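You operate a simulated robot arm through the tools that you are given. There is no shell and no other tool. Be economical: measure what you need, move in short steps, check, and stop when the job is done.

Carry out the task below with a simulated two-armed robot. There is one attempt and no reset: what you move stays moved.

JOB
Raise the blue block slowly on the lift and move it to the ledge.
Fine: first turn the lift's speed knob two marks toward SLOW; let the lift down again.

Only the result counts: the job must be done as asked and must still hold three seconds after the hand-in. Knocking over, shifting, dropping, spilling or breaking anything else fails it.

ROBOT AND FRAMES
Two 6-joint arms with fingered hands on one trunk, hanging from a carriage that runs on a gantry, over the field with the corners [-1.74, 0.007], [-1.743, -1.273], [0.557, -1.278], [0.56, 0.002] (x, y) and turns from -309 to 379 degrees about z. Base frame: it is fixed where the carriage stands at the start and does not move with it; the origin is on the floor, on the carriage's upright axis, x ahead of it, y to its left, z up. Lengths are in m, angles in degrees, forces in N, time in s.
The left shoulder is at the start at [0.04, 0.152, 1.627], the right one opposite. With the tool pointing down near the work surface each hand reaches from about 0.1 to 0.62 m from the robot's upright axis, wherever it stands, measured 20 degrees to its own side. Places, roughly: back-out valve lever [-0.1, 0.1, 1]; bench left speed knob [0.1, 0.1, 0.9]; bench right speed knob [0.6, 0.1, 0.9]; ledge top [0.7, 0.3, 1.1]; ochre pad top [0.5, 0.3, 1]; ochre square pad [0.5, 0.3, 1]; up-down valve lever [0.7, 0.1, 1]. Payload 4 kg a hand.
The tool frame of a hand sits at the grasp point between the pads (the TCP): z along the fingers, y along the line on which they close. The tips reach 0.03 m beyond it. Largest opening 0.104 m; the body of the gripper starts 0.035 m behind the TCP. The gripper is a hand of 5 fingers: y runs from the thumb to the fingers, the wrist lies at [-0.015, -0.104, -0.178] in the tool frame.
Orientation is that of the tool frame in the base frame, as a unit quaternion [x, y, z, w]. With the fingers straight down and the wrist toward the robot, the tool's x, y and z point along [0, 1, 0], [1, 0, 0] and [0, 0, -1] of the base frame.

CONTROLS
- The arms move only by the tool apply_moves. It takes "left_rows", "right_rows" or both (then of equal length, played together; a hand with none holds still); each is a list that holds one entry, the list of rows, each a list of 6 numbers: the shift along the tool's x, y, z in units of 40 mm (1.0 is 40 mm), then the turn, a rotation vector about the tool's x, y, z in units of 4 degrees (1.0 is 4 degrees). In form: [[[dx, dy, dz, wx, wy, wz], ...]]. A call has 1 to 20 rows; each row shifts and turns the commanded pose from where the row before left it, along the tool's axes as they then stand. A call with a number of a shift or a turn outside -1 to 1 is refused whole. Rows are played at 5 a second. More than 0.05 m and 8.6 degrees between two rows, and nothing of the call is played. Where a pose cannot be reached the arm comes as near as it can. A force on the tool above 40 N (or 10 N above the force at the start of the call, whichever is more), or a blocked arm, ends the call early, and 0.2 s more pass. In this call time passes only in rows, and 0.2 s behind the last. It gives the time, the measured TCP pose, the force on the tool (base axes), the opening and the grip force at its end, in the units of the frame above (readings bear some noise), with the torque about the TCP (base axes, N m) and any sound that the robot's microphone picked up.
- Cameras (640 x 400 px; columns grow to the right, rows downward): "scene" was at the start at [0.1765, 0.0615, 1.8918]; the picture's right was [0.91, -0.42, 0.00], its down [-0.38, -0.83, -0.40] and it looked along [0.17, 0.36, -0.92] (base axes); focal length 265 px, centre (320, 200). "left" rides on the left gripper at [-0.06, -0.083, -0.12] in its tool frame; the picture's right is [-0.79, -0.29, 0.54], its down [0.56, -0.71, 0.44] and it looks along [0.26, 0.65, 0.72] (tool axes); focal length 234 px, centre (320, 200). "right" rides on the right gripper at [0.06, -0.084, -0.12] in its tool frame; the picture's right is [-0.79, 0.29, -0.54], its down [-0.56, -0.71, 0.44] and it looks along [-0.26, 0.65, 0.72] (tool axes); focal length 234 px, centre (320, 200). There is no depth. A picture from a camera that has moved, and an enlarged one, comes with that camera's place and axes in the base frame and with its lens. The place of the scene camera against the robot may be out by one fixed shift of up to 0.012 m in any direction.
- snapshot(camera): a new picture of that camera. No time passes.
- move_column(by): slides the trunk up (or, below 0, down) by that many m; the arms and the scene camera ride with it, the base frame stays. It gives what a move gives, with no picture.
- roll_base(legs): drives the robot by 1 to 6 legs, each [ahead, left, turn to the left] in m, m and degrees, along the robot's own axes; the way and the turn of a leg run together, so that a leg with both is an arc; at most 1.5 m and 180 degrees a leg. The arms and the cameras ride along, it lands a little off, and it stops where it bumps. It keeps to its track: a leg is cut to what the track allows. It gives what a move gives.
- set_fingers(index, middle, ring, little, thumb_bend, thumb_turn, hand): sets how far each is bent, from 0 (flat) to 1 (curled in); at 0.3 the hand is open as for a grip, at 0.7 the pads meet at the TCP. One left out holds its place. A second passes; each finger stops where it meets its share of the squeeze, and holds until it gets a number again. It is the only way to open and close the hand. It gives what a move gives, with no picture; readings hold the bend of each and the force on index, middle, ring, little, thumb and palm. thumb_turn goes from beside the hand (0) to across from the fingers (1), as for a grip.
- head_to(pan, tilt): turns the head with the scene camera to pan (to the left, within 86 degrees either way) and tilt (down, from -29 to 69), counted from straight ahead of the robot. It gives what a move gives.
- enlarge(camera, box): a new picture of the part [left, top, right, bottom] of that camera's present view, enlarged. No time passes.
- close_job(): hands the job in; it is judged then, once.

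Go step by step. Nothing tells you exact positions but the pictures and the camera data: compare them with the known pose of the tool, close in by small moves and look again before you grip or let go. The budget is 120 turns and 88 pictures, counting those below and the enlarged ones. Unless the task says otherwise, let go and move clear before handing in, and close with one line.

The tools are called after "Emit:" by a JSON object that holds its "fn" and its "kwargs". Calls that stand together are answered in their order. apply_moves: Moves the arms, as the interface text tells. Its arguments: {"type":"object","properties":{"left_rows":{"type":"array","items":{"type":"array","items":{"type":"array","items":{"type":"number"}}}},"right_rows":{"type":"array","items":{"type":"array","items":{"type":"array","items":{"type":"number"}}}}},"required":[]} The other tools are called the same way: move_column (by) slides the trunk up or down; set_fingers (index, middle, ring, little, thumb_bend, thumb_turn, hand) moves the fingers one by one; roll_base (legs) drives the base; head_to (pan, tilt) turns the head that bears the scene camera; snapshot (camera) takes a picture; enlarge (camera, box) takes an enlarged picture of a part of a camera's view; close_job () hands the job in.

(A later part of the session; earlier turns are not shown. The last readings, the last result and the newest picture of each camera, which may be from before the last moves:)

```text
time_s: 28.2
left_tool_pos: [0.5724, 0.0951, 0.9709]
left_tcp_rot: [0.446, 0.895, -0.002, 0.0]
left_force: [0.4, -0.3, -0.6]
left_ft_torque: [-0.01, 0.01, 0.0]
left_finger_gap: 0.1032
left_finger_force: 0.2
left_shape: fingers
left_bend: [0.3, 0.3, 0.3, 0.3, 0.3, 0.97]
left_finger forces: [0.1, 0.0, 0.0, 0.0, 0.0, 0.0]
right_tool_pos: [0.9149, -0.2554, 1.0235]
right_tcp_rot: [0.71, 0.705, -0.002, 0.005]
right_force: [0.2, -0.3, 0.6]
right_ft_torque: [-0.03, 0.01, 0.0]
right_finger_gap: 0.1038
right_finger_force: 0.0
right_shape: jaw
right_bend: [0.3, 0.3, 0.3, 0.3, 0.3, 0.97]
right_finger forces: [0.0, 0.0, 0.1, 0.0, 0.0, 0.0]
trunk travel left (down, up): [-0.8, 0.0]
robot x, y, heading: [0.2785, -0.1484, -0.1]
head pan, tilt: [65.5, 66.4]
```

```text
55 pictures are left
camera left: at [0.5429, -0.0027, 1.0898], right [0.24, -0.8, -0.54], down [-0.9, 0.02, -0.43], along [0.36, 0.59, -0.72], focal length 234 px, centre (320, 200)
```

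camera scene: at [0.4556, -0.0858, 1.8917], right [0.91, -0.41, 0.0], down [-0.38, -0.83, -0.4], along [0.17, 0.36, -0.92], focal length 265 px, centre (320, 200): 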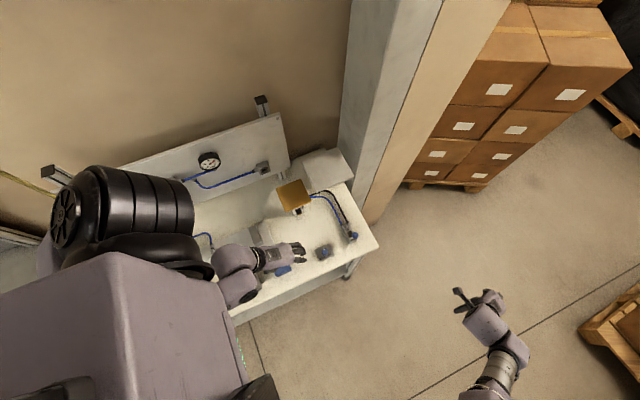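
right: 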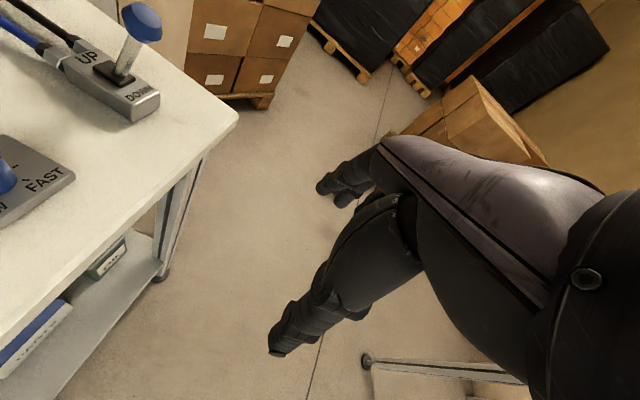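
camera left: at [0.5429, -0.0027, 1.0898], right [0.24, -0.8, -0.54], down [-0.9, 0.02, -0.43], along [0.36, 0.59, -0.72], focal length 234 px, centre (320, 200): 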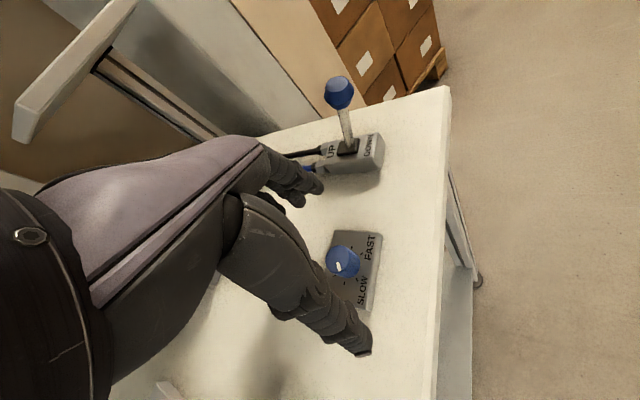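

The hand is now exactly over the knob. I'll lower, close gently and turn 37° clockwise, then open and look.

Emit:
{"fn": "apply_moves", "kwargs": {"left_rows": [[[0, 0, 0.33, 0, 0, 0], [0, 0, 0.33, 0, 0, 0], [0, 0, 0, 0, 0, 0]]]}}

Emit:
{"fn": "set_fingers", "kwargs": {"hand": "left", "index": 0.7, "middle": 0.7, "thumb_bend": 0.7}}

Emit:
{"fn": "enlarge", "kwargs": {"camera": "left", "box": [260, 180, 400, 300]}}

```text
time_s: 29.0
left_tool_pos: [0.5724, 0.0963, 0.9452]
left_tcp_rot: [0.447, 0.894, 0.0, 0.0]
left_force: [0.1, 0.3, -0.8]
left_ft_torque: [0.01, 0.03, 0.01]
left_finger_gap: 0.1033
left_finger_force: 0.0
left_shape: fingers
left_bend: [0.3, 0.3, 0.3, 0.3, 0.3, 0.97]
left_finger forces: [0.0, 0.0, 0.0, 0.1, 0.0, 0.0]
right_tool_pos: [0.915, -0.2551, 1.0244]
right_tcp_rot: [0.709, 0.705, -0.001, 0.004]
right_force: [0.0, 0.0, 0.4]
right_ft_torque: [0.0, -0.01, 0.03]
right_finger_gap: 0.1036
right_finger_force: 0.1
right_shape: jaw
right_bend: [0.3, 0.3, 0.3, 0.3, 0.3, 0.97]
right_finger forces: [0.0, 0.1, 0.1, 0.0, 0.1, 0.1]
trunk travel left (down, up): [-0.8, 0.0]
robot x, y, heading: [0.2802, -0.1456, 0.1]
head pan, tilt: [65.5, 66.4]
```

```text
time_s: 30.0
left_tool_pos: [0.573, 0.1002, 0.9448]
left_tcp_rot: [0.447, 0.894, 0.001, -0.002]
left_force: [2.0, 9.6, 3.2]
left_ft_torque: [0.46, -0.13, 0.16]
left_finger_gap: 0.0167
left_finger_force: 10.6
left_shape: fingers
left_bend: [0.66, 0.57, 0.3, 0.3, 0.63, 0.96]
left_finger forces: [3.3, 12.5, 0.0, 0.0, 6.0, 0.1]
right_tool_pos: [0.916, -0.2548, 1.0234]
right_tcp_rot: [0.709, 0.705, -0.001, 0.004]
right_force: [1.1, -0.7, -0.8]
right_ft_torque: [-0.04, -0.02, 0.0]
right_finger_gap: 0.1035
right_finger_force: 0.0
right_shape: jaw
right_bend: [0.3, 0.3, 0.3, 0.3, 0.3, 0.97]
right_finger forces: [0.1, 0.0, 0.0, 0.0, 0.0, 0.0]
trunk travel left (down, up): [-0.8, 0.0]
robot x, y, heading: [0.2783, -0.1445, 0.1]
head pan, tilt: [65.5, 66.4]
```

```text
3.33 times, centred on (330, 240) of left
camera zoom: at [0.543, 0.0, 1.0636], right [0.24, -0.8, -0.55], down [-0.9, 0.02, -0.43], along [0.36, 0.6, -0.72], focal length 781 px, centre (287, 67)
```

zoom: 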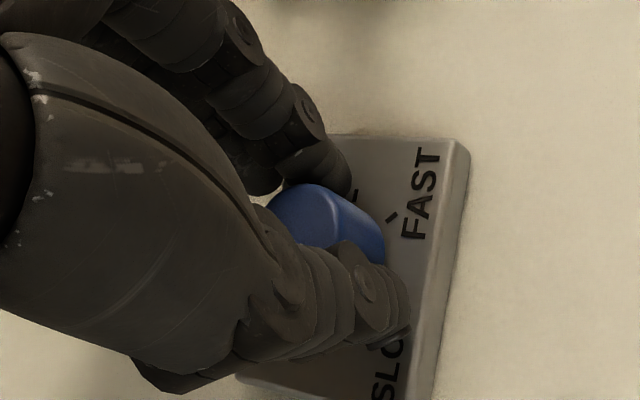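

Emit:
{"fn": "apply_moves", "kwargs": {"left_rows": [[[0, 0, 0, 0, 0, 0.925], [0, 0, 0, 0, 0, 0.925], [0, 0, 0, 0, 0, 0.925], [0, 0, 0, 0, 0, 0.925], [0, 0, 0, 0, 0, 0.925], [0, 0, 0, 0, 0, 0.925], [0, 0, 0, 0, 0, 0.925], [0, 0, 0, 0, 0, 0.925], [0, 0, 0, 0, 0, 0.925], [0, 0, 0, 0, 0, 0.925], [0, 0, 0, 0, 0, 0]]]}}

Emit:
{"fn": "set_fingers", "kwargs": {"hand": "left", "index": 0.3, "middle": 0.3, "thumb_bend": 0.3}}

Emit:
{"fn": "enlarge", "kwargs": {"camera": "left", "box": [290, 200, 400, 310]}}

```text
time_s: 31.4
left_tool_pos: [0.5694, 0.1076, 0.9452]
left_tcp_rot: [0.602, 0.799, 0.004, -0.01]
left_force: [-1.0, 23.3, 1.1]
left_ft_torque: [0.87, -0.02, 0.6]
left_finger_gap: 0.0175
left_finger_force: 18.7
left_shape: fingers
left_bend: [0.65, 0.59, 0.3, 0.3, 0.64, 0.96]
left_finger forces: [3.5, 27.3, 0.0, 0.1, 5.7, 0.0]
right_tool_pos: [0.9155, -0.2502, 1.0238]
right_tcp_rot: [0.709, 0.705, -0.001, 0.003]
right_force: [0.0, 0.0, -0.2]
right_ft_torque: [0.01, 0.0, -0.01]
right_finger_gap: 0.1037
right_finger_force: 0.0
right_shape: jaw
right_bend: [0.3, 0.3, 0.3, 0.3, 0.3, 0.97]
right_finger forces: [0.0, 0.1, 0.0, 0.0, 0.1, 0.0]
trunk travel left (down, up): [-0.8, 0.0]
robot x, y, heading: [0.2767, -0.1444, 0.1]
head pan, tilt: [65.5, 66.4]
stopped in row 6 (left hand): the force on the tool passed its limit at 41 N (the readings are from after the stop); the commanded pose is now the measured one
```

```text
time_s: 32.4
left_tool_pos: [0.5704, 0.1003, 0.9435]
left_tcp_rot: [0.601, 0.799, 0.0, -0.005]
left_force: [-0.2, 0.3, -0.2]
left_ft_torque: [0.0, 0.0, 0.03]
left_finger_gap: 0.1028
left_finger_force: 0.0
left_shape: fingers
left_bend: [0.3, 0.3, 0.3, 0.3, 0.3, 0.97]
left_finger forces: [0.0, 0.0, 0.0, 0.0, 0.1, 0.0]
right_tool_pos: [0.9154, -0.2551, 1.0235]
right_tcp_rot: [0.709, 0.706, -0.001, 0.004]
right_force: [0.1, 0.2, -0.8]
right_ft_torque: [0.02, 0.02, 0.01]
right_finger_gap: 0.1038
right_finger_force: 0.1
right_shape: jaw
right_bend: [0.3, 0.3, 0.3, 0.3, 0.3, 0.97]
right_finger forces: [0.1, 0.0, 0.1, 0.0, 0.0, 0.0]
trunk travel left (down, up): [-0.8, 0.0]
robot x, y, heading: [0.28, -0.1471, 0.3]
head pan, tilt: [65.5, 66.4]
```

```text
3.64 times, centred on (345, 255) of left
camera zoom: at [0.5086, 0.0171, 1.0626], right [-0.07, -0.83, -0.55], down [-0.84, 0.35, -0.43], along [0.55, 0.43, -0.72], focal length 852 px, centre (229, 0)
```

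zoom: 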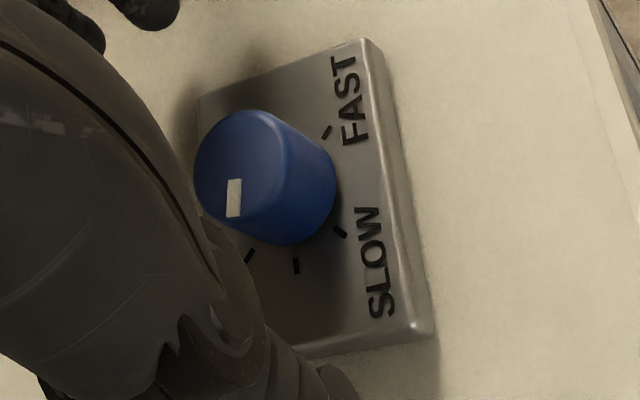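

The knob turned back further than the hand did and now reads about 167°. I'll rise and back off to measure it properly.

Emit:
{"fn": "apply_moves", "kwargs": {"left_rows": [[[0, 0, -0.7, 0, 0, 0.7], [0, 0, -0.7, 0, 0, 1], [0.3, -0.7, -0.7, 0, 0, 1], [0.3, -1, 0, 0, 0, 1], [0.3, -1, 0, 0, 0, 0.3], [0, 0, 0, 0, 0, 0]]]}}

Emit:
{"fn": "enlarge", "kwargs": {"camera": "scene", "box": [312, 240, 336, 260]}}

Emit:
{"fn": "snapshot", "kwargs": {"camera": "left"}}

```text
time_s: 33.8
left_tool_pos: [0.4605, 0.126, 1.0277]
left_tcp_rot: [0.708, 0.706, -0.001, -0.006]
left_force: [0.1, 0.2, 0.0]
left_ft_torque: [0.01, -0.02, -0.01]
left_finger_gap: 0.1029
left_finger_force: 0.0
left_shape: fingers
left_bend: [0.3, 0.3, 0.3, 0.3, 0.3, 0.97]
left_finger forces: [0.0, 0.0, 0.0, 0.1, 0.1, 0.1]
right_tool_pos: [0.9152, -0.2548, 1.0223]
right_tcp_rot: [0.709, 0.705, -0.002, 0.004]
right_force: [1.0, 0.4, -0.4]
right_ft_torque: [0.0, -0.04, -0.03]
right_finger_gap: 0.1037
right_finger_force: 0.2
right_shape: jaw
right_bend: [0.3, 0.3, 0.3, 0.3, 0.3, 0.97]
right_finger forces: [0.0, 0.1, 0.1, 0.0, 0.0, 0.0]
trunk travel left (down, up): [-0.8, 0.0]
robot x, y, heading: [0.2833, -0.147, -0.0]
head pan, tilt: [65.5, 66.4]
```

```text
16.00 times, centred on (324, 250) of scene
camera zoom: at [0.4556, -0.0853, 1.8917], right [0.91, -0.41, 0.0], down [-0.38, -0.83, -0.4], along [0.17, 0.36, -0.92], focal length 4246 px, centre (256, -600)
```

zoom: 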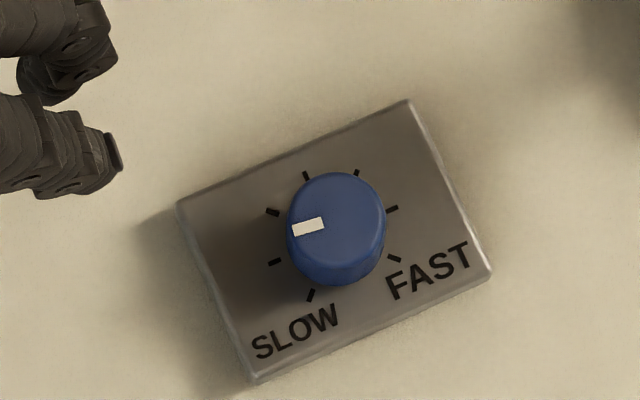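

```text
51 pictures are left
camera left: at [0.3787, 0.0647, 1.1472], right [-0.29, -0.78, -0.55], down [-0.71, 0.56, -0.43], along [0.64, 0.26, -0.72], focal length 234 px, centre (320, 200)
```

left: 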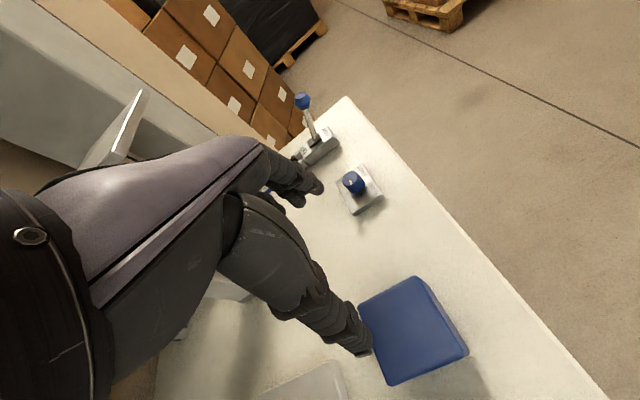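

The pointer is now about 170°, so it needs only about 9–10° counter-clockwise. I'll line up again at yaw 0, where the camera can see the pointer, and make a small correction.

Emit:
{"fn": "apply_moves", "kwargs": {"left_rows": [[[-0.25, 0.93, 0, 0, 0, 0], [-0.25, 0.93, 0, 0, 0, 0], [-0.25, 0.93, 0, 0, 0, 0], [0, 0, 0.5, 0, 0, 0], [0, 0, 0.5, 0, 0, 0], [0, 0, 0.5, 0, 0, 0], [0, 0, 0.5, 0, 0, 0], [0, 0, 0, 0, 0, 0]]]}}

Emit:
{"fn": "enlarge", "kwargs": {"camera": "left", "box": [290, 200, 400, 310]}}

```text
time_s: 35.6
left_tool_pos: [0.5718, 0.0972, 0.9476]
left_tcp_rot: [0.707, 0.707, 0.0, -0.006]
left_force: [-0.2, 0.8, 0.3]
left_ft_torque: [-0.03, 0.03, 0.01]
left_finger_gap: 0.103
left_finger_force: 0.0
left_shape: fingers
left_bend: [0.3, 0.3, 0.3, 0.3, 0.3, 0.97]
left_finger forces: [0.0, 0.1, 0.1, 0.1, 0.1, 0.0]
right_tool_pos: [0.9151, -0.2543, 1.0234]
right_tcp_rot: [0.709, 0.705, -0.002, 0.005]
right_force: [0.0, -0.7, 0.0]
right_ft_torque: [0.01, -0.01, 0.0]
right_finger_gap: 0.1039
right_finger_force: 0.1
right_shape: jaw
right_bend: [0.3, 0.3, 0.3, 0.3, 0.3, 0.97]
right_finger forces: [0.1, 0.0, 0.0, 0.0, 0.1, 0.0]
trunk travel left (down, up): [-0.8, 0.0]
robot x, y, heading: [0.2782, -0.145, 0.0]
head pan, tilt: [65.5, 66.4]
```

```text
3.64 times, centred on (345, 255) of left
camera zoom: at [0.4894, 0.0346, 1.0667], right [-0.29, -0.78, -0.55], down [-0.71, 0.56, -0.43], along [0.64, 0.26, -0.72], focal length 852 px, centre (229, 0)
```

zoom: 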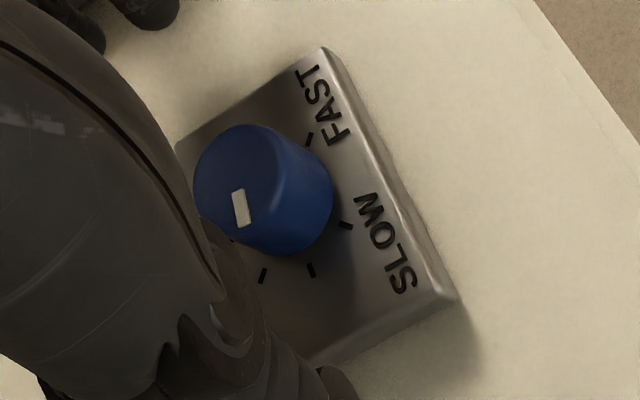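

Emit:
{"fn": "set_fingers", "kwargs": {"hand": "left", "index": 0.7, "middle": 0.7, "thumb_bend": 0.7}}

Emit:
{"fn": "enlarge", "kwargs": {"camera": "left", "box": [290, 200, 400, 310]}}

Emit:
{"fn": "apply_moves", "kwargs": {"left_rows": [[[0, 0, 0, 0, 0, -0.7], [0, 0, 0, 0, 0, -0.7], [0, 0, 0, 0, 0, 0]]]}}

Emit:
{"fn": "set_fingers", "kwargs": {"hand": "left", "index": 0.3, "middle": 0.3, "thumb_bend": 0.3}}

Emit:
{"fn": "enlarge", "kwargs": {"camera": "left", "box": [290, 200, 400, 310]}}

```text
time_s: 36.6
left_tool_pos: [0.57, 0.0969, 0.9475]
left_tcp_rot: [0.708, 0.706, 0.0, -0.006]
left_force: [0.6, 0.7, -2.0]
left_ft_torque: [0.02, -0.07, 0.01]
left_finger_gap: 0.0163
left_finger_force: 6.0
left_shape: fingers
left_bend: [0.65, 0.67, 0.3, 0.3, 0.65, 0.97]
left_finger forces: [3.6, 3.5, 0.0, 0.0, 4.4, 0.0]
right_tool_pos: [0.916, -0.2554, 1.0239]
right_tcp_rot: [0.709, 0.705, -0.002, 0.004]
right_force: [-0.4, 1.4, -0.4]
right_ft_torque: [-0.02, 0.0, -0.02]
right_finger_gap: 0.1035
right_finger_force: 0.0
right_shape: jaw
right_bend: [0.3, 0.3, 0.3, 0.3, 0.3, 0.97]
right_finger forces: [0.1, 0.0, 0.1, 0.1, 0.1, 0.0]
trunk travel left (down, up): [-0.8, 0.0]
robot x, y, heading: [0.2766, -0.1493, -0.2]
head pan, tilt: [65.5, 66.4]
```

```text
3.64 times, centred on (345, 255) of left
camera zoom: at [0.4897, 0.0347, 1.067], right [-0.29, -0.78, -0.55], down [-0.71, 0.56, -0.43], along [0.64, 0.26, -0.72], focal length 852 px, centre (229, 0)
```

zoom: 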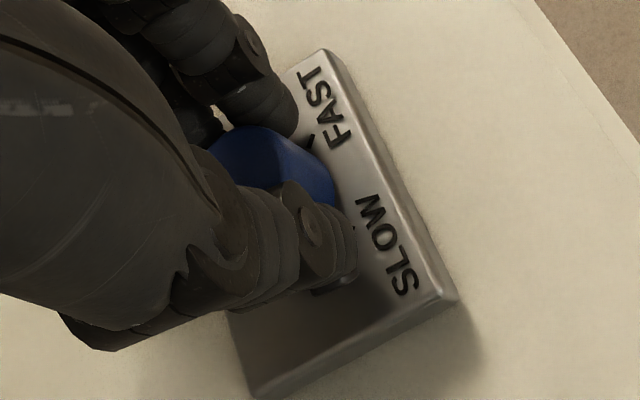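

```text
time_s: 37.4
left_tool_pos: [0.5707, 0.0966, 0.9483]
left_tcp_rot: [0.672, 0.741, 0.0, -0.005]
left_force: [1.3, 0.5, -1.6]
left_ft_torque: [0.0, -0.01, 0.03]
left_finger_gap: 0.0161
left_finger_force: 5.6
left_shape: fingers
left_bend: [0.65, 0.67, 0.3, 0.3, 0.65, 0.97]
left_finger forces: [3.7, 3.4, 0.0, 0.0, 4.5, 0.1]
right_tool_pos: [0.9156, -0.2557, 1.0236]
right_tcp_rot: [0.708, 0.706, -0.002, 0.004]
right_force: [0.5, -1.1, 0.2]
right_ft_torque: [0.02, -0.01, -0.01]
right_finger_gap: 0.1037
right_finger_force: 0.0
right_shape: jaw
right_bend: [0.3, 0.3, 0.3, 0.3, 0.3, 0.97]
right_finger forces: [0.0, 0.0, 0.1, 0.1, 0.0, 0.0]
trunk travel left (down, up): [-0.8, 0.0]
robot x, y, heading: [0.2805, -0.1459, 0.4]
head pan, tilt: [65.5, 66.4]
```

```text
time_s: 38.4
left_tool_pos: [0.5709, 0.0965, 0.9475]
left_tcp_rot: [0.671, 0.741, -0.001, -0.006]
left_force: [0.3, -0.1, -0.7]
left_ft_torque: [0.02, 0.01, -0.02]
left_finger_gap: 0.1028
left_finger_force: 0.1
left_shape: fingers
left_bend: [0.3, 0.3, 0.3, 0.3, 0.3, 0.97]
left_finger forces: [0.0, 0.0, 0.0, 0.1, 0.1, 0.0]
right_tool_pos: [0.9153, -0.2552, 1.0229]
right_tcp_rot: [0.709, 0.705, -0.003, 0.004]
right_force: [0.1, 0.5, 0.1]
right_ft_torque: [-0.01, -0.03, -0.02]
right_finger_gap: 0.1036
right_finger_force: 0.0
right_shape: jaw
right_bend: [0.3, 0.3, 0.3, 0.3, 0.3, 0.97]
right_finger forces: [0.0, 0.1, 0.0, 0.0, 0.0, 0.0]
trunk travel left (down, up): [-0.8, 0.0]
robot x, y, heading: [0.2811, -0.1467, 0.4]
head pan, tilt: [65.5, 66.4]
```

```text
3.64 times, centred on (345, 255) of left
camera zoom: at [0.4956, 0.0268, 1.0666], right [-0.22, -0.81, -0.55], down [-0.76, 0.49, -0.43], along [0.61, 0.32, -0.72], focal length 852 px, centre (229, 0)
```

zoom: 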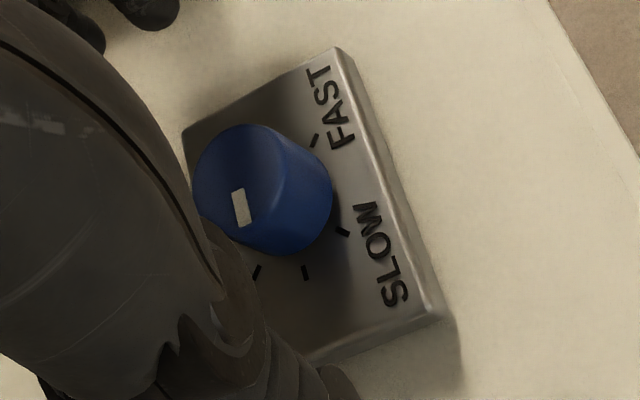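

This balanced grip turned the knob one-to-one, 5.6°. One more turn of about 5° should put it on the mark.

Emit:
{"fn": "set_fingers", "kwargs": {"hand": "left", "index": 0.7, "middle": 0.7, "thumb_bend": 0.7}}

Emit:
{"fn": "apply_moves", "kwargs": {"left_rows": [[[0, 0, 0, 0, 0, -0.7], [0, 0, 0, 0, 0, -0.6], [0, 0, 0, 0, 0, 0]]]}}

Emit:
{"fn": "set_fingers", "kwargs": {"hand": "left", "index": 0.3, "middle": 0.3, "thumb_bend": 0.3}}

Emit:
{"fn": "apply_moves", "kwargs": {"left_rows": [[[0, 0, -0.7, 0, 0, 0.7], [0, 0, -0.7, 0, 0, 1], [0, -0.7, -0.7, 0, 0, 1], [0.2, -1, 0, 0, 0, 0], [0, 0, 0, 0, 0, 0]]]}}

Emit:
{"fn": "enlarge", "kwargs": {"camera": "scene", "box": [312, 240, 336, 260]}}

Emit:
{"fn": "snapshot", "kwargs": {"camera": "left"}}

```text
time_s: 39.4
left_tool_pos: [0.5703, 0.0957, 0.9478]
left_tcp_rot: [0.673, 0.74, 0.0, -0.004]
left_force: [2.5, 0.0, -1.4]
left_ft_torque: [0.01, -0.05, -0.02]
left_finger_gap: 0.0159
left_finger_force: 5.9
left_shape: fingers
left_bend: [0.65, 0.67, 0.3, 0.3, 0.65, 0.97]
left_finger forces: [3.7, 3.5, 0.0, 0.0, 4.3, 0.1]
right_tool_pos: [0.9158, -0.2559, 1.024]
right_tcp_rot: [0.709, 0.705, -0.001, 0.005]
right_force: [0.4, 0.1, -0.6]
right_ft_torque: [0.0, -0.02, 0.01]
right_finger_gap: 0.1038
right_finger_force: 0.0
right_shape: jaw
right_bend: [0.3, 0.3, 0.3, 0.3, 0.3, 0.97]
right_finger forces: [0.0, 0.0, 0.0, 0.0, 0.1, 0.0]
trunk travel left (down, up): [-0.8, 0.0]
robot x, y, heading: [0.2791, -0.1491, 0.1]
head pan, tilt: [65.5, 66.4]
```

```text
time_s: 40.2
left_tool_pos: [0.5716, 0.0966, 0.9482]
left_tcp_rot: [0.637, 0.771, -0.001, -0.004]
left_force: [2.6, 1.2, -2.4]
left_ft_torque: [0.07, -0.05, 0.03]
left_finger_gap: 0.0159
left_finger_force: 5.4
left_shape: fingers
left_bend: [0.65, 0.67, 0.3, 0.3, 0.65, 0.97]
left_finger forces: [3.5, 3.9, 0.0, 0.1, 4.1, 0.0]
right_tool_pos: [0.914, -0.2547, 1.0228]
right_tcp_rot: [0.709, 0.705, -0.001, 0.005]
right_force: [0.6, 0.1, -0.2]
right_ft_torque: [0.03, -0.01, -0.01]
right_finger_gap: 0.1038
right_finger_force: 0.1
right_shape: jaw
right_bend: [0.3, 0.3, 0.3, 0.3, 0.3, 0.97]
right_finger forces: [0.0, 0.0, 0.1, 0.0, 0.0, 0.0]
trunk travel left (down, up): [-0.8, 0.0]
robot x, y, heading: [0.2801, -0.1471, 0.1]
head pan, tilt: [65.5, 66.4]
```

```text
time_s: 41.2
left_tool_pos: [0.5709, 0.0957, 0.9477]
left_tcp_rot: [0.638, 0.77, 0.0, -0.006]
left_force: [-0.3, 0.4, 0.0]
left_ft_torque: [-0.01, 0.01, 0.01]
left_finger_gap: 0.1027
left_finger_force: 0.1
left_shape: fingers
left_bend: [0.3, 0.3, 0.3, 0.3, 0.3, 0.97]
left_finger forces: [0.0, 0.0, 0.1, 0.1, 0.0, 0.0]
right_tool_pos: [0.9153, -0.2551, 1.0232]
right_tcp_rot: [0.71, 0.704, -0.002, 0.005]
right_force: [0.3, 0.5, -0.3]
right_ft_torque: [0.02, 0.0, 0.01]
right_finger_gap: 0.1036
right_finger_force: 0.1
right_shape: jaw
right_bend: [0.3, 0.3, 0.3, 0.3, 0.3, 0.97]
right_finger forces: [0.1, 0.0, 0.0, 0.0, 0.0, 0.1]
trunk travel left (down, up): [-0.8, 0.0]
robot x, y, heading: [0.2766, -0.1444, 0.2]
head pan, tilt: [65.5, 66.4]
```

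```text
time_s: 42.4
left_tool_pos: [0.5028, 0.1027, 1.0334]
left_tcp_rot: [0.708, 0.706, -0.001, -0.006]
left_force: [-1.0, 0.4, 0.5]
left_ft_torque: [0.0, -0.03, 0.0]
left_finger_gap: 0.1028
left_finger_force: 0.0
left_shape: fingers
left_bend: [0.3, 0.3, 0.3, 0.3, 0.3, 0.97]
left_finger forces: [0.0, 0.0, 0.1, 0.0, 0.0, 0.0]
right_tool_pos: [0.9143, -0.2551, 1.0234]
right_tcp_rot: [0.709, 0.705, -0.002, 0.005]
right_force: [-0.9, 0.3, -0.1]
right_ft_torque: [0.0, -0.04, -0.03]
right_finger_gap: 0.1038
right_finger_force: 0.1
right_shape: jaw
right_bend: [0.3, 0.3, 0.3, 0.3, 0.3, 0.97]
right_finger forces: [0.0, 0.0, 0.0, 0.0, 0.0, 0.0]
trunk travel left (down, up): [-0.8, 0.0]
robot x, y, heading: [0.2809, -0.1449, 0.3]
head pan, tilt: [65.5, 66.4]
```

```text
16.00 times, centred on (324, 250) of scene
camera zoom: at [0.4556, -0.0853, 1.8917], right [0.91, -0.41, 0.0], down [-0.38, -0.83, -0.4], along [0.17, 0.36, -0.92], focal length 4246 px, centre (256, -600)
```

zoom: 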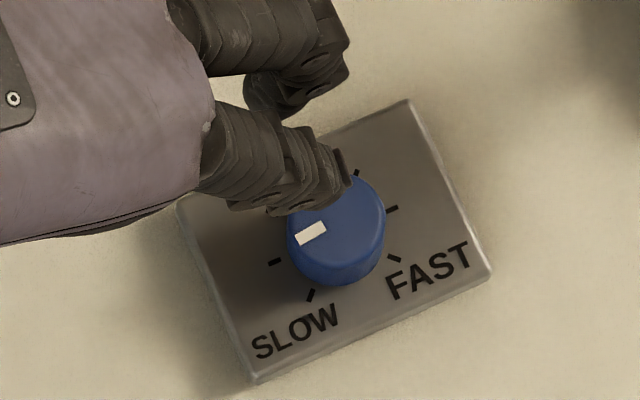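

```text
46 pictures are left
camera left: at [0.421, 0.0403, 1.1529], right [-0.29, -0.78, -0.55], down [-0.71, 0.56, -0.43], along [0.64, 0.26, -0.72], focal length 234 px, centre (320, 200)
```

left: 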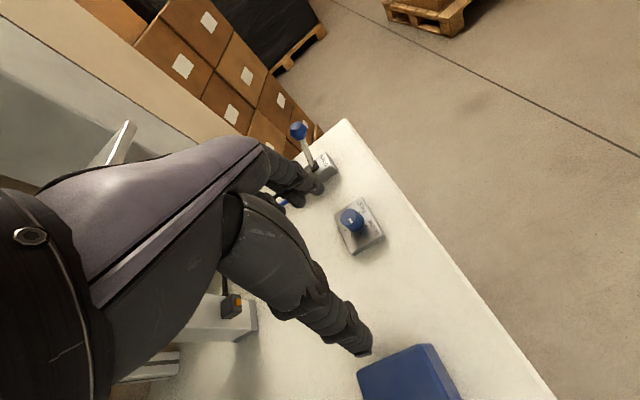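

The knob now points at 181°, right on the second mark toward SLOW. Next is the block: I'll move the hand above it.

Emit:
{"fn": "apply_moves", "kwargs": {"left_rows": [[[0.13, -0.8, 0, 0, 0, 0], [0.14, -0.8, 0, 0, 0, 0], [0.14, -0.8, 0, 0, 0, 0], [0, 0, 0, 0, 0, 0]]]}}

Emit:
{"fn": "snapshot", "kwargs": {"camera": "left"}}

Emit:
{"fn": "enlarge", "kwargs": {"camera": "scene", "box": [230, 190, 340, 310]}}

```text
time_s: 43.4
left_tool_pos: [0.4066, 0.118, 1.0348]
left_tcp_rot: [0.707, 0.707, -0.001, -0.005]
left_force: [-0.3, -0.2, 0.0]
left_ft_torque: [-0.02, 0.02, -0.03]
left_finger_gap: 0.1033
left_finger_force: 0.0
left_shape: fingers
left_bend: [0.3, 0.3, 0.3, 0.3, 0.3, 0.97]
left_finger forces: [0.1, 0.0, 0.0, 0.0, 0.0, 0.0]
right_tool_pos: [0.9148, -0.2551, 1.0224]
right_tcp_rot: [0.71, 0.704, -0.002, 0.005]
right_force: [0.0, 0.8, 0.3]
right_ft_torque: [-0.02, 0.03, 0.02]
right_finger_gap: 0.1036
right_finger_force: 0.0
right_shape: jaw
right_bend: [0.3, 0.3, 0.3, 0.3, 0.3, 0.97]
right_finger forces: [0.0, 0.0, 0.0, 0.0, 0.0, 0.0]
trunk travel left (down, up): [-0.8, 0.0]
robot x, y, heading: [0.278, -0.1478, 0.1]
head pan, tilt: [65.5, 66.4]
```

```text
45 pictures are left
camera left: at [0.3255, 0.0566, 1.1529], right [-0.29, -0.79, -0.55], down [-0.71, 0.56, -0.43], along [0.64, 0.26, -0.72], focal length 234 px, centre (320, 200)
```

left: 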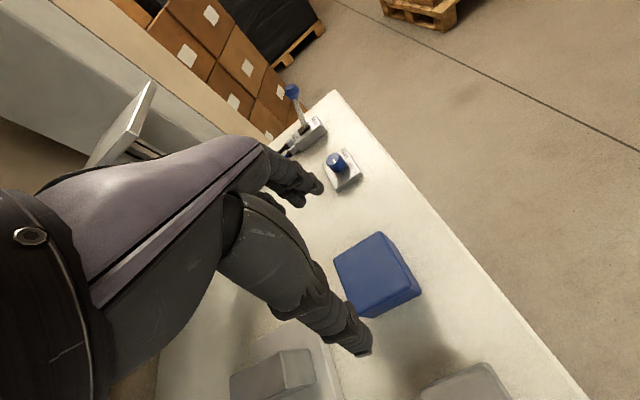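

```text
3.33 times, centred on (285, 250) of scene
camera zoom: at [0.4556, -0.0853, 1.8917], right [0.91, -0.41, 0.0], down [-0.38, -0.83, -0.4], along [0.17, 0.36, -0.92], focal length 885 px, centre (437, 33)
```

zoom: 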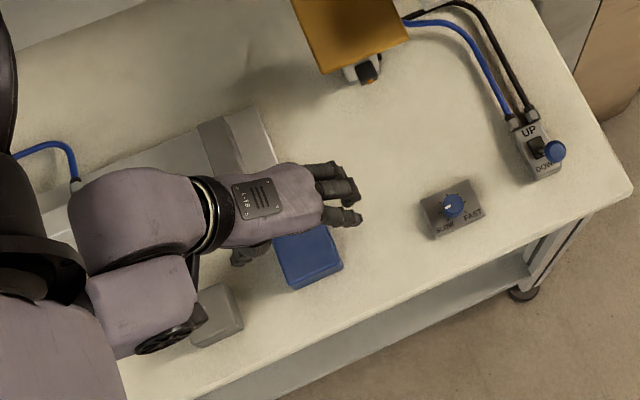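

From two views the block spans x 0.378–0.430 and y 0.086–0.141, with its top at z 0.95. To keep the thumb clear of the grey block I'll pre-bend it a little, centre, and descend.

Emit:
{"fn": "set_fingers", "kwargs": {"hand": "left", "thumb_bend": 0.4}}

Emit:
{"fn": "apply_moves", "kwargs": {"left_rows": [[[-0.1, -0.03, 0.4, 0, 0, 0], [0, 0, 0.5, 0, 0, 0], [0, 0, 0, 0, 0, 0]]]}}

Emit:
{"fn": "snapshot", "kwargs": {"camera": "left"}}

Emit:
{"fn": "enlarge", "kwargs": {"camera": "scene", "box": [230, 190, 340, 310]}}

```text
time_s: 44.4
left_tool_pos: [0.408, 0.1188, 1.0336]
left_tcp_rot: [0.707, 0.707, 0.0, -0.006]
left_force: [-0.8, -0.7, -0.4]
left_ft_torque: [0.01, -0.04, -0.02]
left_finger_gap: 0.0912
left_finger_force: 0.1
left_shape: fingers
left_bend: [0.3, 0.3, 0.3, 0.3, 0.4, 0.97]
left_finger forces: [0.1, 0.0, 0.0, 0.0, 0.0, 0.0]
right_tool_pos: [0.9158, -0.2545, 1.0232]
right_tcp_rot: [0.709, 0.705, -0.002, 0.004]
right_force: [-0.3, 0.0, -0.6]
right_ft_torque: [0.02, -0.02, 0.03]
right_finger_gap: 0.104
right_finger_force: 0.1
right_shape: jaw
right_bend: [0.3, 0.3, 0.3, 0.3, 0.3, 0.97]
right_finger forces: [0.0, 0.1, 0.0, 0.0, 0.1, 0.0]
trunk travel left (down, up): [-0.8, 0.0]
robot x, y, heading: [0.2781, -0.1475, 0.0]
head pan, tilt: [65.5, 66.4]
```

```text
time_s: 45.2
left_tool_pos: [0.4064, 0.1149, 0.9972]
left_tcp_rot: [0.708, 0.707, -0.001, -0.006]
left_force: [0.1, -0.6, 0.8]
left_ft_torque: [0.01, -0.01, 0.03]
left_finger_gap: 0.0909
left_finger_force: 0.1
left_shape: fingers
left_bend: [0.3, 0.3, 0.3, 0.3, 0.4, 0.97]
left_finger forces: [0.0, 0.0, 0.1, 0.0, 0.1, 0.0]
right_tool_pos: [0.914, -0.2554, 1.0229]
right_tcp_rot: [0.709, 0.705, -0.001, 0.004]
right_force: [0.8, -0.1, 0.2]
right_ft_torque: [-0.02, 0.01, -0.01]
right_finger_gap: 0.1037
right_finger_force: 0.1
right_shape: jaw
right_bend: [0.3, 0.3, 0.3, 0.3, 0.3, 0.97]
right_finger forces: [0.1, 0.1, 0.0, 0.0, 0.0, 0.0]
trunk travel left (down, up): [-0.8, 0.0]
robot x, y, heading: [0.2769, -0.1474, -0.2]
head pan, tilt: [65.5, 66.4]
```

```text
43 pictures are left
camera left: at [0.3245, 0.053, 1.1166], right [-0.29, -0.78, -0.55], down [-0.71, 0.56, -0.43], along [0.64, 0.26, -0.72], focal length 234 px, centre (320, 200)
```

left: 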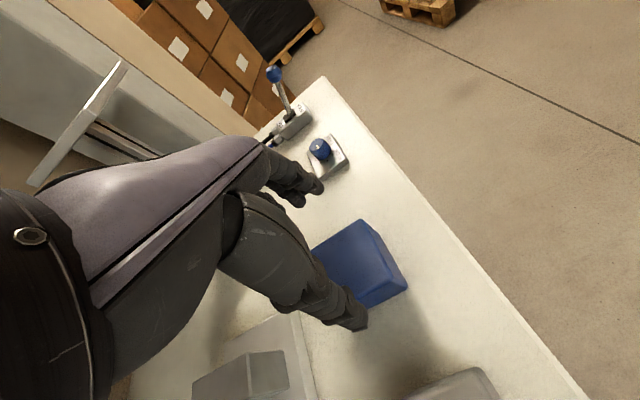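

```text
3.33 times, centred on (285, 250) of scene
camera zoom: at [0.4556, -0.0853, 1.8918], right [0.91, -0.41, 0.0], down [-0.38, -0.83, -0.4], along [0.17, 0.36, -0.92], focal length 885 px, centre (437, 33)
```

zoom: 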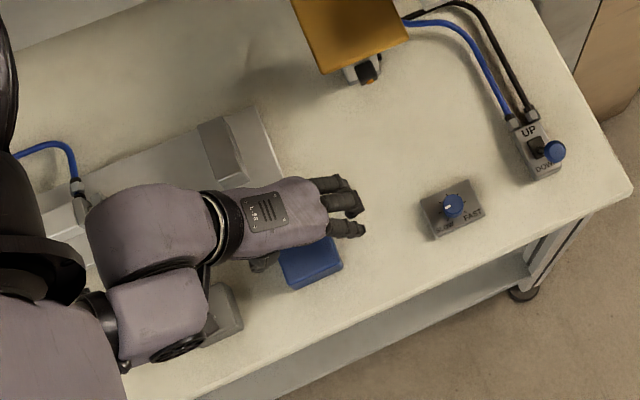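

The thumb clears the block's left face by about 2 cm. I'll descend to z 0.935 and grip.

Emit:
{"fn": "apply_moves", "kwargs": {"left_rows": [[[0, 0, 0.5, 0, 0, 0], [0, 0, 0.5, 0, 0, 0], [0, 0, 0.5, 0, 0, 0], [0, 0, 0, 0, 0, 0]]]}}

Emit:
{"fn": "set_fingers", "kwargs": {"hand": "left", "index": 0.7, "middle": 0.7, "ring": 0.7, "little": 0.7, "thumb_bend": 0.7}}

Emit:
{"fn": "snapshot", "kwargs": {"camera": "left"}}

```text
time_s: 46.2
left_tool_pos: [0.4064, 0.1155, 0.9385]
left_tcp_rot: [0.708, 0.707, -0.002, -0.005]
left_force: [-0.3, 0.4, -0.2]
left_ft_torque: [0.05, 0.05, -0.02]
left_finger_gap: 0.0909
left_finger_force: 0.0
left_shape: fingers
left_bend: [0.3, 0.3, 0.3, 0.3, 0.4, 0.97]
left_finger forces: [0.0, 0.0, 0.0, 0.0, 0.1, 0.1]
right_tool_pos: [0.9155, -0.2553, 1.023]
right_tcp_rot: [0.709, 0.706, -0.001, 0.005]
right_force: [0.3, 0.8, -0.5]
right_ft_torque: [-0.01, 0.0, 0.02]
right_finger_gap: 0.1038
right_finger_force: 0.1
right_shape: jaw
right_bend: [0.3, 0.3, 0.3, 0.3, 0.3, 0.97]
right_finger forces: [0.0, 0.1, 0.0, 0.0, 0.0, 0.0]
trunk travel left (down, up): [-0.8, 0.0]
robot x, y, heading: [0.2823, -0.1456, -0.1]
head pan, tilt: [65.5, 66.4]
```

```text
time_s: 47.2
left_tool_pos: [0.4066, 0.1154, 0.9381]
left_tcp_rot: [0.708, 0.707, 0.0, -0.005]
left_force: [2.5, -0.5, 3.6]
left_ft_torque: [0.11, -0.21, -0.05]
left_finger_gap: 0.0558
left_finger_force: 28.6
left_shape: fingers
left_bend: [0.49, 0.55, 0.55, 0.7, 0.53, 0.94]
left_finger forces: [10.4, 9.4, 9.4, 0.1, 27.1, 0.1]
right_tool_pos: [0.9163, -0.2552, 1.0239]
right_tcp_rot: [0.709, 0.705, -0.002, 0.005]
right_force: [1.1, -0.4, 0.5]
right_ft_torque: [-0.01, 0.01, -0.02]
right_finger_gap: 0.1039
right_finger_force: 0.0
right_shape: jaw
right_bend: [0.3, 0.3, 0.3, 0.3, 0.3, 0.97]
right_finger forces: [0.0, 0.0, 0.0, 0.1, 0.1, 0.0]
trunk travel left (down, up): [-0.8, 0.0]
robot x, y, heading: [0.2773, -0.1457, 0.1]
head pan, tilt: [65.5, 66.4]
```

```text
41 pictures are left
camera left: at [0.325, 0.0536, 1.0572], right [-0.29, -0.78, -0.55], down [-0.71, 0.56, -0.43], along [0.64, 0.26, -0.72], focal length 234 px, centre (320, 200)
```

left: 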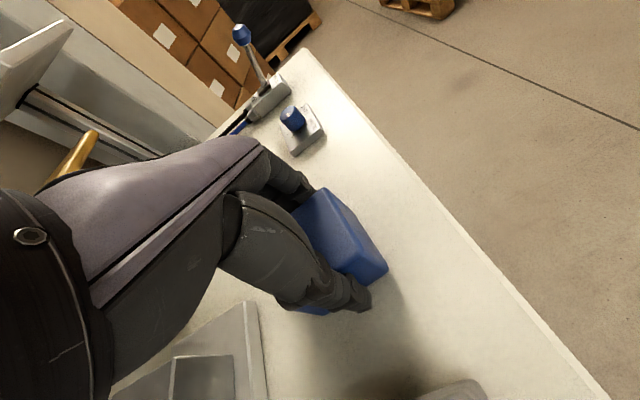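

The block is held by three fingers and the thumb. The pad top works out at [0.535, 0.303, 1.036], and the ledge at [0.671, 0.312, 1.10]. I'll lift the block and move toward the pad, then turn to yaw 90° so the fingers stay away from the ledge.

Emit:
{"fn": "apply_moves", "kwargs": {"left_rows": [[[0, 0, -0.4, 0, 0, 0], [0, 0, -0.6, 0, 0, 0], [0, 0, -0.7, 0, 0, 0], [0, 0, -0.7, 0, 0, 0], [0.3, 0.35, -0.7, 0, 0, 0], [0.4, 0.45, -0.7, 0, 0, 0], [0.4, 0.45, -0.7, 0, 0, 0], [0.4, 0.45, -0.7, 0, 0, 0], [0.4, 0.45, -0.4, 0, 0, 0], [0.2, 0.2, 0, 0, 0, 0], [0, 0, 0, 0, 0, 0]]]}}

Emit:
{"fn": "snapshot", "kwargs": {"camera": "left"}}

Emit:
{"fn": "snapshot", "kwargs": {"camera": "scene"}}

```text
time_s: 49.6
left_tool_pos: [0.5026, 0.1972, 1.162]
left_tcp_rot: [0.707, 0.707, -0.001, -0.005]
left_force: [0.1, -0.3, -2.3]
left_ft_torque: [0.0, -0.03, 0.02]
left_finger_gap: 0.0556
left_finger_force: 27.6
left_shape: fingers
left_bend: [0.49, 0.55, 0.56, 0.7, 0.53, 0.93]
left_finger forces: [10.0, 8.6, 8.7, 0.1, 27.0, 0.1]
right_tool_pos: [0.9153, -0.2561, 1.0228]
right_tcp_rot: [0.709, 0.705, -0.002, 0.005]
right_force: [-0.4, 0.3, 0.1]
right_ft_torque: [0.03, -0.02, 0.03]
right_finger_gap: 0.1037
right_finger_force: 0.0
right_shape: jaw
right_bend: [0.3, 0.3, 0.3, 0.3, 0.3, 0.97]
right_finger forces: [0.0, 0.0, 0.0, 0.0, 0.0, 0.1]
trunk travel left (down, up): [-0.8, 0.0]
robot x, y, heading: [0.2811, -0.1467, 0.1]
head pan, tilt: [65.5, 66.4]
```

```text
40 pictures are left
camera left: at [0.4205, 0.1355, 1.2802], right [-0.29, -0.79, -0.55], down [-0.71, 0.56, -0.43], along [0.64, 0.26, -0.72], focal length 234 px, centre (320, 200)
```

left: 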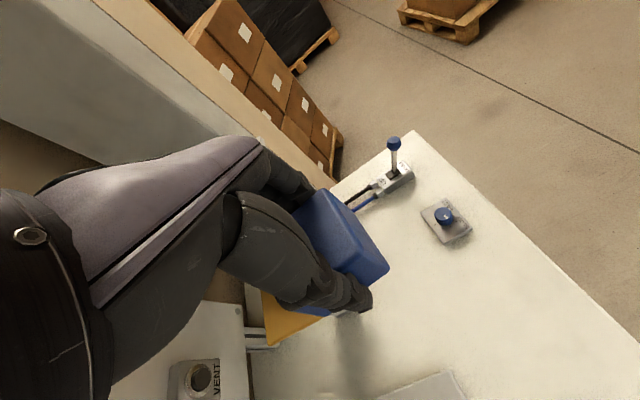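

```text
39 pictures are left
camera scene: at [0.4556, -0.0853, 1.8917], right [0.91, -0.41, 0.0], down [-0.38, -0.83, -0.4], along [0.17, 0.36, -0.92], focal length 265 px, centre (320, 200)
```

scene: 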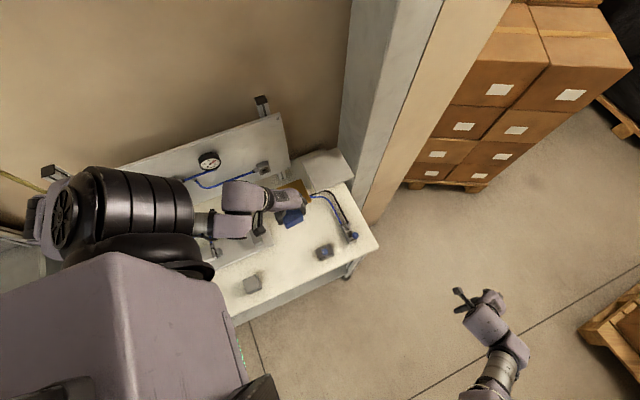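

The block weighs only about 0.23 kg. I'll shift over the pad region and rotate the hand to yaw 90°.

Emit:
{"fn": "apply_moves", "kwargs": {"left_rows": [[[0.8, 0, 0, 0, 0, 0], [0.9, 0, 0, 0, 0, 0], [0.9, 0, 0, 0, 0, 0], [0, 0, 0, 0, 0, -1], [0, 0, 0, 0, 0, -1], [0, 0, 0, 0, 0, -1], [0, 0, 0, 0, 0, -1], [0, 0, 0, 0, 0, -1], [0, 0, 0, 0, 0, -1], [0, 0, 0, 0, 0, -1], [0, 0, 0, 0, 0, -1], [0, 0, 0, 0, 0, -1], [0, 0, 0, 0, 0, -1], [0, 0, 0, 0, 0, -1], [0, 0, 0, 0, 0, 0]]]}}

Emit:
{"fn": "apply_moves", "kwargs": {"left_rows": [[[0, 0, 0, 0, 0, -1], [0, 0, 0, 0, 0, -1], [0, 0, 0, 0, 0, -1], [0, 0, 0, 0, 0, -1], [0, 0, 0, 0, 0, -1], [0, 0, 0, 0, 0, -1], [0, 0, 0, 0, 0, -1], [0, 0, 0, 0, 0, -1], [0, 0, 0, 0, 0, -1], [0, 0, 0, 0, 0, -1], [0, 0, 0, 0, 0, -1], [0, 0, 0, 0, 0, -0.5], [0, 0, 0, 0, 0, 0]]]}}

Emit:
{"fn": "snapshot", "kwargs": {"camera": "left"}}

Emit:
{"fn": "enlarge", "kwargs": {"camera": "scene", "box": [220, 120, 380, 270]}}

```text
time_s: 52.8
left_tool_pos: [0.5105, 0.2806, 1.1471]
left_tcp_rot: [0.39, 0.921, 0.002, -0.005]
left_force: [-0.6, -0.4, -1.0]
left_ft_torque: [0.0, -0.02, 0.02]
left_finger_gap: 0.0557
left_finger_force: 26.6
left_shape: fingers
left_bend: [0.49, 0.55, 0.56, 0.7, 0.53, 0.93]
left_finger forces: [10.0, 8.4, 8.4, 0.0, 26.6, 0.0]
left hand out of reach, approached as far as the arm can: row 2, 3
right_tool_pos: [0.9158, -0.2551, 1.0228]
right_tcp_rot: [0.709, 0.705, -0.002, 0.004]
right_force: [-0.9, 0.6, -0.3]
right_ft_torque: [-0.02, -0.01, 0.02]
right_finger_gap: 0.1035
right_finger_force: 0.1
right_shape: jaw
right_bend: [0.3, 0.3, 0.3, 0.3, 0.3, 0.97]
right_finger forces: [0.0, 0.0, 0.1, 0.1, 0.1, 0.0]
trunk travel left (down, up): [-0.8, 0.0]
robot x, y, heading: [0.2806, -0.1463, 0.1]
head pan, tilt: [65.5, 66.4]
```

```text
time_s: 55.6
left_tool_pos: [0.5097, 0.2807, 1.1476]
left_tcp_rot: [0.0, 1.0, 0.003, -0.004]
left_force: [-0.8, -0.8, -1.7]
left_ft_torque: [-0.01, -0.01, -0.01]
left_finger_gap: 0.0555
left_finger_force: 26.3
left_shape: fingers
left_bend: [0.49, 0.55, 0.56, 0.7, 0.53, 0.93]
left_finger forces: [10.0, 8.3, 8.4, 0.0, 26.5, 0.1]
right_tool_pos: [0.9146, -0.2552, 1.0234]
right_tcp_rot: [0.708, 0.706, -0.002, 0.004]
right_force: [0.5, -0.2, 0.1]
right_ft_torque: [-0.01, -0.05, -0.03]
right_finger_gap: 0.1038
right_finger_force: 0.1
right_shape: jaw
right_bend: [0.3, 0.3, 0.3, 0.3, 0.3, 0.97]
right_finger forces: [0.0, 0.0, 0.0, 0.0, 0.0, 0.0]
trunk travel left (down, up): [-0.8, 0.0]
robot x, y, heading: [0.2814, -0.1446, 0.2]
head pan, tilt: [65.5, 66.4]
```

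```text
38 pictures are left
camera left: at [0.5723, 0.196, 1.2648], right [0.78, -0.29, -0.55], down [-0.56, -0.7, -0.44], along [-0.26, 0.65, -0.71], focal length 234 px, centre (320, 200)
```

left: 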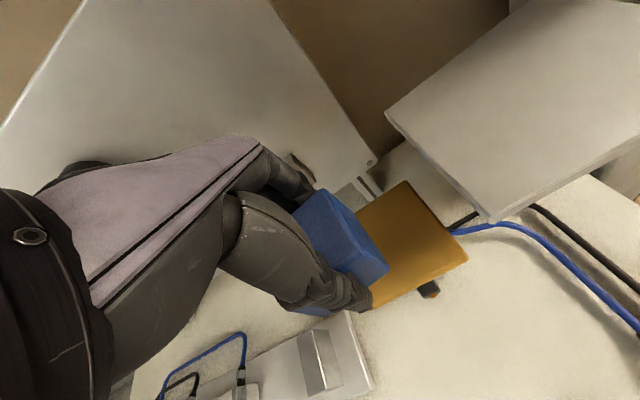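

```text
2.67 times, centred on (300, 195) of scene
camera zoom: at [0.4556, -0.0853, 1.8917], right [0.91, -0.41, 0.0], down [-0.38, -0.83, -0.4], along [0.17, 0.36, -0.92], focal length 708 px, centre (373, 213)
```

zoom: 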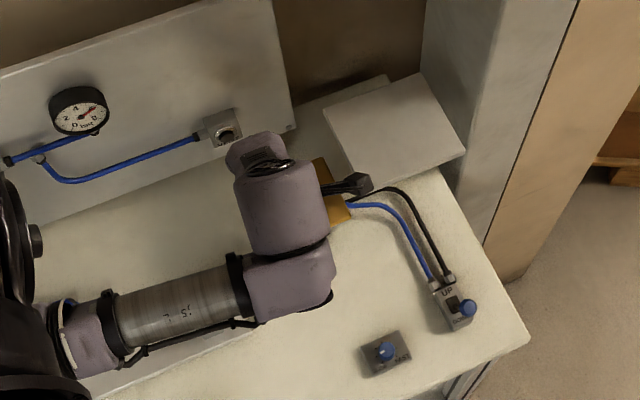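

The orientation is right and the pad centre is confirmed near [0.54, 0.303]. I'll centre over it and lower to just above the pad.

Emit:
{"fn": "apply_moves", "kwargs": {"left_rows": [[[-0.75, 0.55, 0, 0, 0, 0], [0, 0, 0.4, 0, 0, 0], [0, 0, 0.4, 0, 0, 0], [0, 0, 0.4, 0, 0, 0], [0, 0, 0, 0, 0, 0]]]}}

Emit:
{"fn": "snapshot", "kwargs": {"camera": "left"}}

```text
time_s: 56.8
left_tool_pos: [0.5402, 0.3028, 1.1001]
left_tcp_rot: [0.001, 1.0, 0.004, -0.004]
left_force: [0.3, -0.5, -1.5]
left_ft_torque: [0.02, 0.02, 0.02]
left_finger_gap: 0.0559
left_finger_force: 26.8
left_shape: fingers
left_bend: [0.49, 0.55, 0.56, 0.7, 0.53, 0.93]
left_finger forces: [10.1, 8.3, 8.4, 0.1, 26.6, 0.1]
right_tool_pos: [0.9143, -0.256, 1.0224]
right_tcp_rot: [0.709, 0.705, -0.002, 0.004]
right_force: [0.6, 0.7, -1.0]
right_ft_torque: [0.0, -0.02, 0.02]
right_finger_gap: 0.1035
right_finger_force: 0.1
right_shape: jaw
right_bend: [0.3, 0.3, 0.3, 0.3, 0.3, 0.97]
right_finger forces: [0.0, 0.0, 0.1, 0.1, 0.1, 0.0]
trunk travel left (down, up): [-0.8, 0.0]
robot x, y, heading: [0.2821, -0.1423, -0.0]
head pan, tilt: [65.5, 66.4]
```

```text
36 pictures are left
camera left: at [0.6018, 0.218, 1.2178], right [0.78, -0.29, -0.55], down [-0.56, -0.7, -0.44], along [-0.26, 0.65, -0.71], focal length 234 px, centre (320, 200)
```

left: 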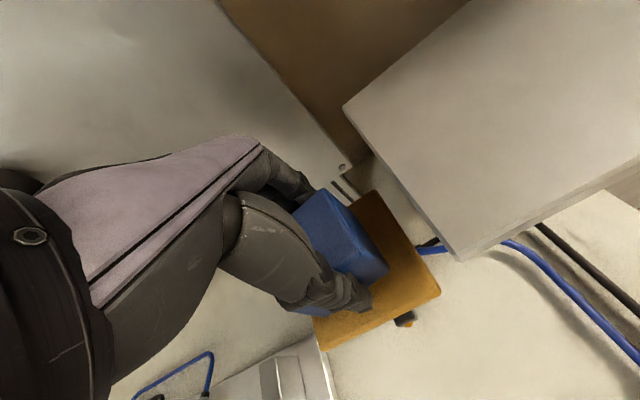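

Centred over the pad. I'll ease down in small steps and watch the force.

Emit:
{"fn": "apply_moves", "kwargs": {"left_rows": [[[0, 0, 0.15, 0, 0, 0], [0, 0, 0, 0, 0, 0]]]}}

Emit:
{"fn": "apply_moves", "kwargs": {"left_rows": [[[0, 0, 0.1, 0, 0, 0], [0, 0, 0, 0, 0, 0]]]}}

Emit:
{"fn": "apply_moves", "kwargs": {"left_rows": [[[0, 0, 0.1, 0, 0, 0], [0, 0, 0, 0, 0, 0]]]}}

```text
time_s: 57.4
left_tool_pos: [0.5395, 0.3023, 1.0938]
left_tcp_rot: [0.0, 1.0, 0.003, -0.005]
left_force: [-0.4, -0.3, -2.0]
left_ft_torque: [0.0, -0.03, -0.01]
left_finger_gap: 0.0555
left_finger_force: 26.8
left_shape: fingers
left_bend: [0.49, 0.55, 0.56, 0.7, 0.53, 0.93]
left_finger forces: [10.1, 8.3, 8.4, 0.1, 26.7, 0.0]
right_tool_pos: [0.9154, -0.2563, 1.0227]
right_tcp_rot: [0.709, 0.705, -0.001, 0.005]
right_force: [-0.2, 0.0, -0.1]
right_ft_torque: [0.0, 0.01, 0.0]
right_finger_gap: 0.1038
right_finger_force: 0.0
right_shape: jaw
right_bend: [0.3, 0.3, 0.3, 0.3, 0.3, 0.97]
right_finger forces: [0.1, 0.0, 0.1, 0.0, 0.1, 0.0]
trunk travel left (down, up): [-0.8, 0.0]
robot x, y, heading: [0.2793, -0.1438, 0.2]
head pan, tilt: [65.5, 66.4]
```

```text
time_s: 58.0
left_tool_pos: [0.5406, 0.3027, 1.0905]
left_tcp_rot: [0.0, 1.0, 0.004, -0.004]
left_force: [-0.4, 0.8, -1.6]
left_ft_torque: [0.0, 0.01, 0.0]
left_finger_gap: 0.0553
left_finger_force: 26.5
left_shape: fingers
left_bend: [0.49, 0.55, 0.56, 0.7, 0.53, 0.93]
left_finger forces: [10.1, 8.2, 8.4, 0.0, 26.7, 0.1]
right_tool_pos: [0.9143, -0.2552, 1.0223]
right_tcp_rot: [0.709, 0.705, -0.001, 0.004]
right_force: [-0.7, -0.6, 0.2]
right_ft_torque: [0.0, 0.01, -0.01]
right_finger_gap: 0.1038
right_finger_force: 0.1
right_shape: jaw
right_bend: [0.3, 0.3, 0.3, 0.3, 0.3, 0.97]
right_finger forces: [0.0, 0.1, 0.0, 0.1, 0.0, 0.1]
trunk travel left (down, up): [-0.8, 0.0]
robot x, y, heading: [0.2756, -0.1473, 0.4]
head pan, tilt: [65.5, 66.4]
```

```text
time_s: 58.6
left_tool_pos: [0.5401, 0.3044, 1.0862]
left_tcp_rot: [-0.001, 1.0, 0.004, -0.004]
left_force: [-0.4, -0.9, 0.0]
left_ft_torque: [0.04, 0.08, 0.01]
left_finger_gap: 0.0553
left_finger_force: 26.5
left_shape: fingers
left_bend: [0.5, 0.55, 0.56, 0.7, 0.53, 0.93]
left_finger forces: [10.1, 8.4, 8.6, 0.0, 26.9, 0.1]
right_tool_pos: [0.9149, -0.2554, 1.0234]
right_tcp_rot: [0.709, 0.705, -0.002, 0.004]
right_force: [0.3, -0.1, 0.2]
right_ft_torque: [-0.02, -0.02, 0.0]
right_finger_gap: 0.1035
right_finger_force: 0.1
right_shape: jaw
right_bend: [0.3, 0.3, 0.3, 0.3, 0.3, 0.97]
right_finger forces: [0.1, 0.0, 0.0, 0.0, 0.0, 0.0]
trunk travel left (down, up): [-0.8, 0.0]
robot x, y, heading: [0.2783, -0.148, 0.4]
head pan, tilt: [65.5, 66.4]
```

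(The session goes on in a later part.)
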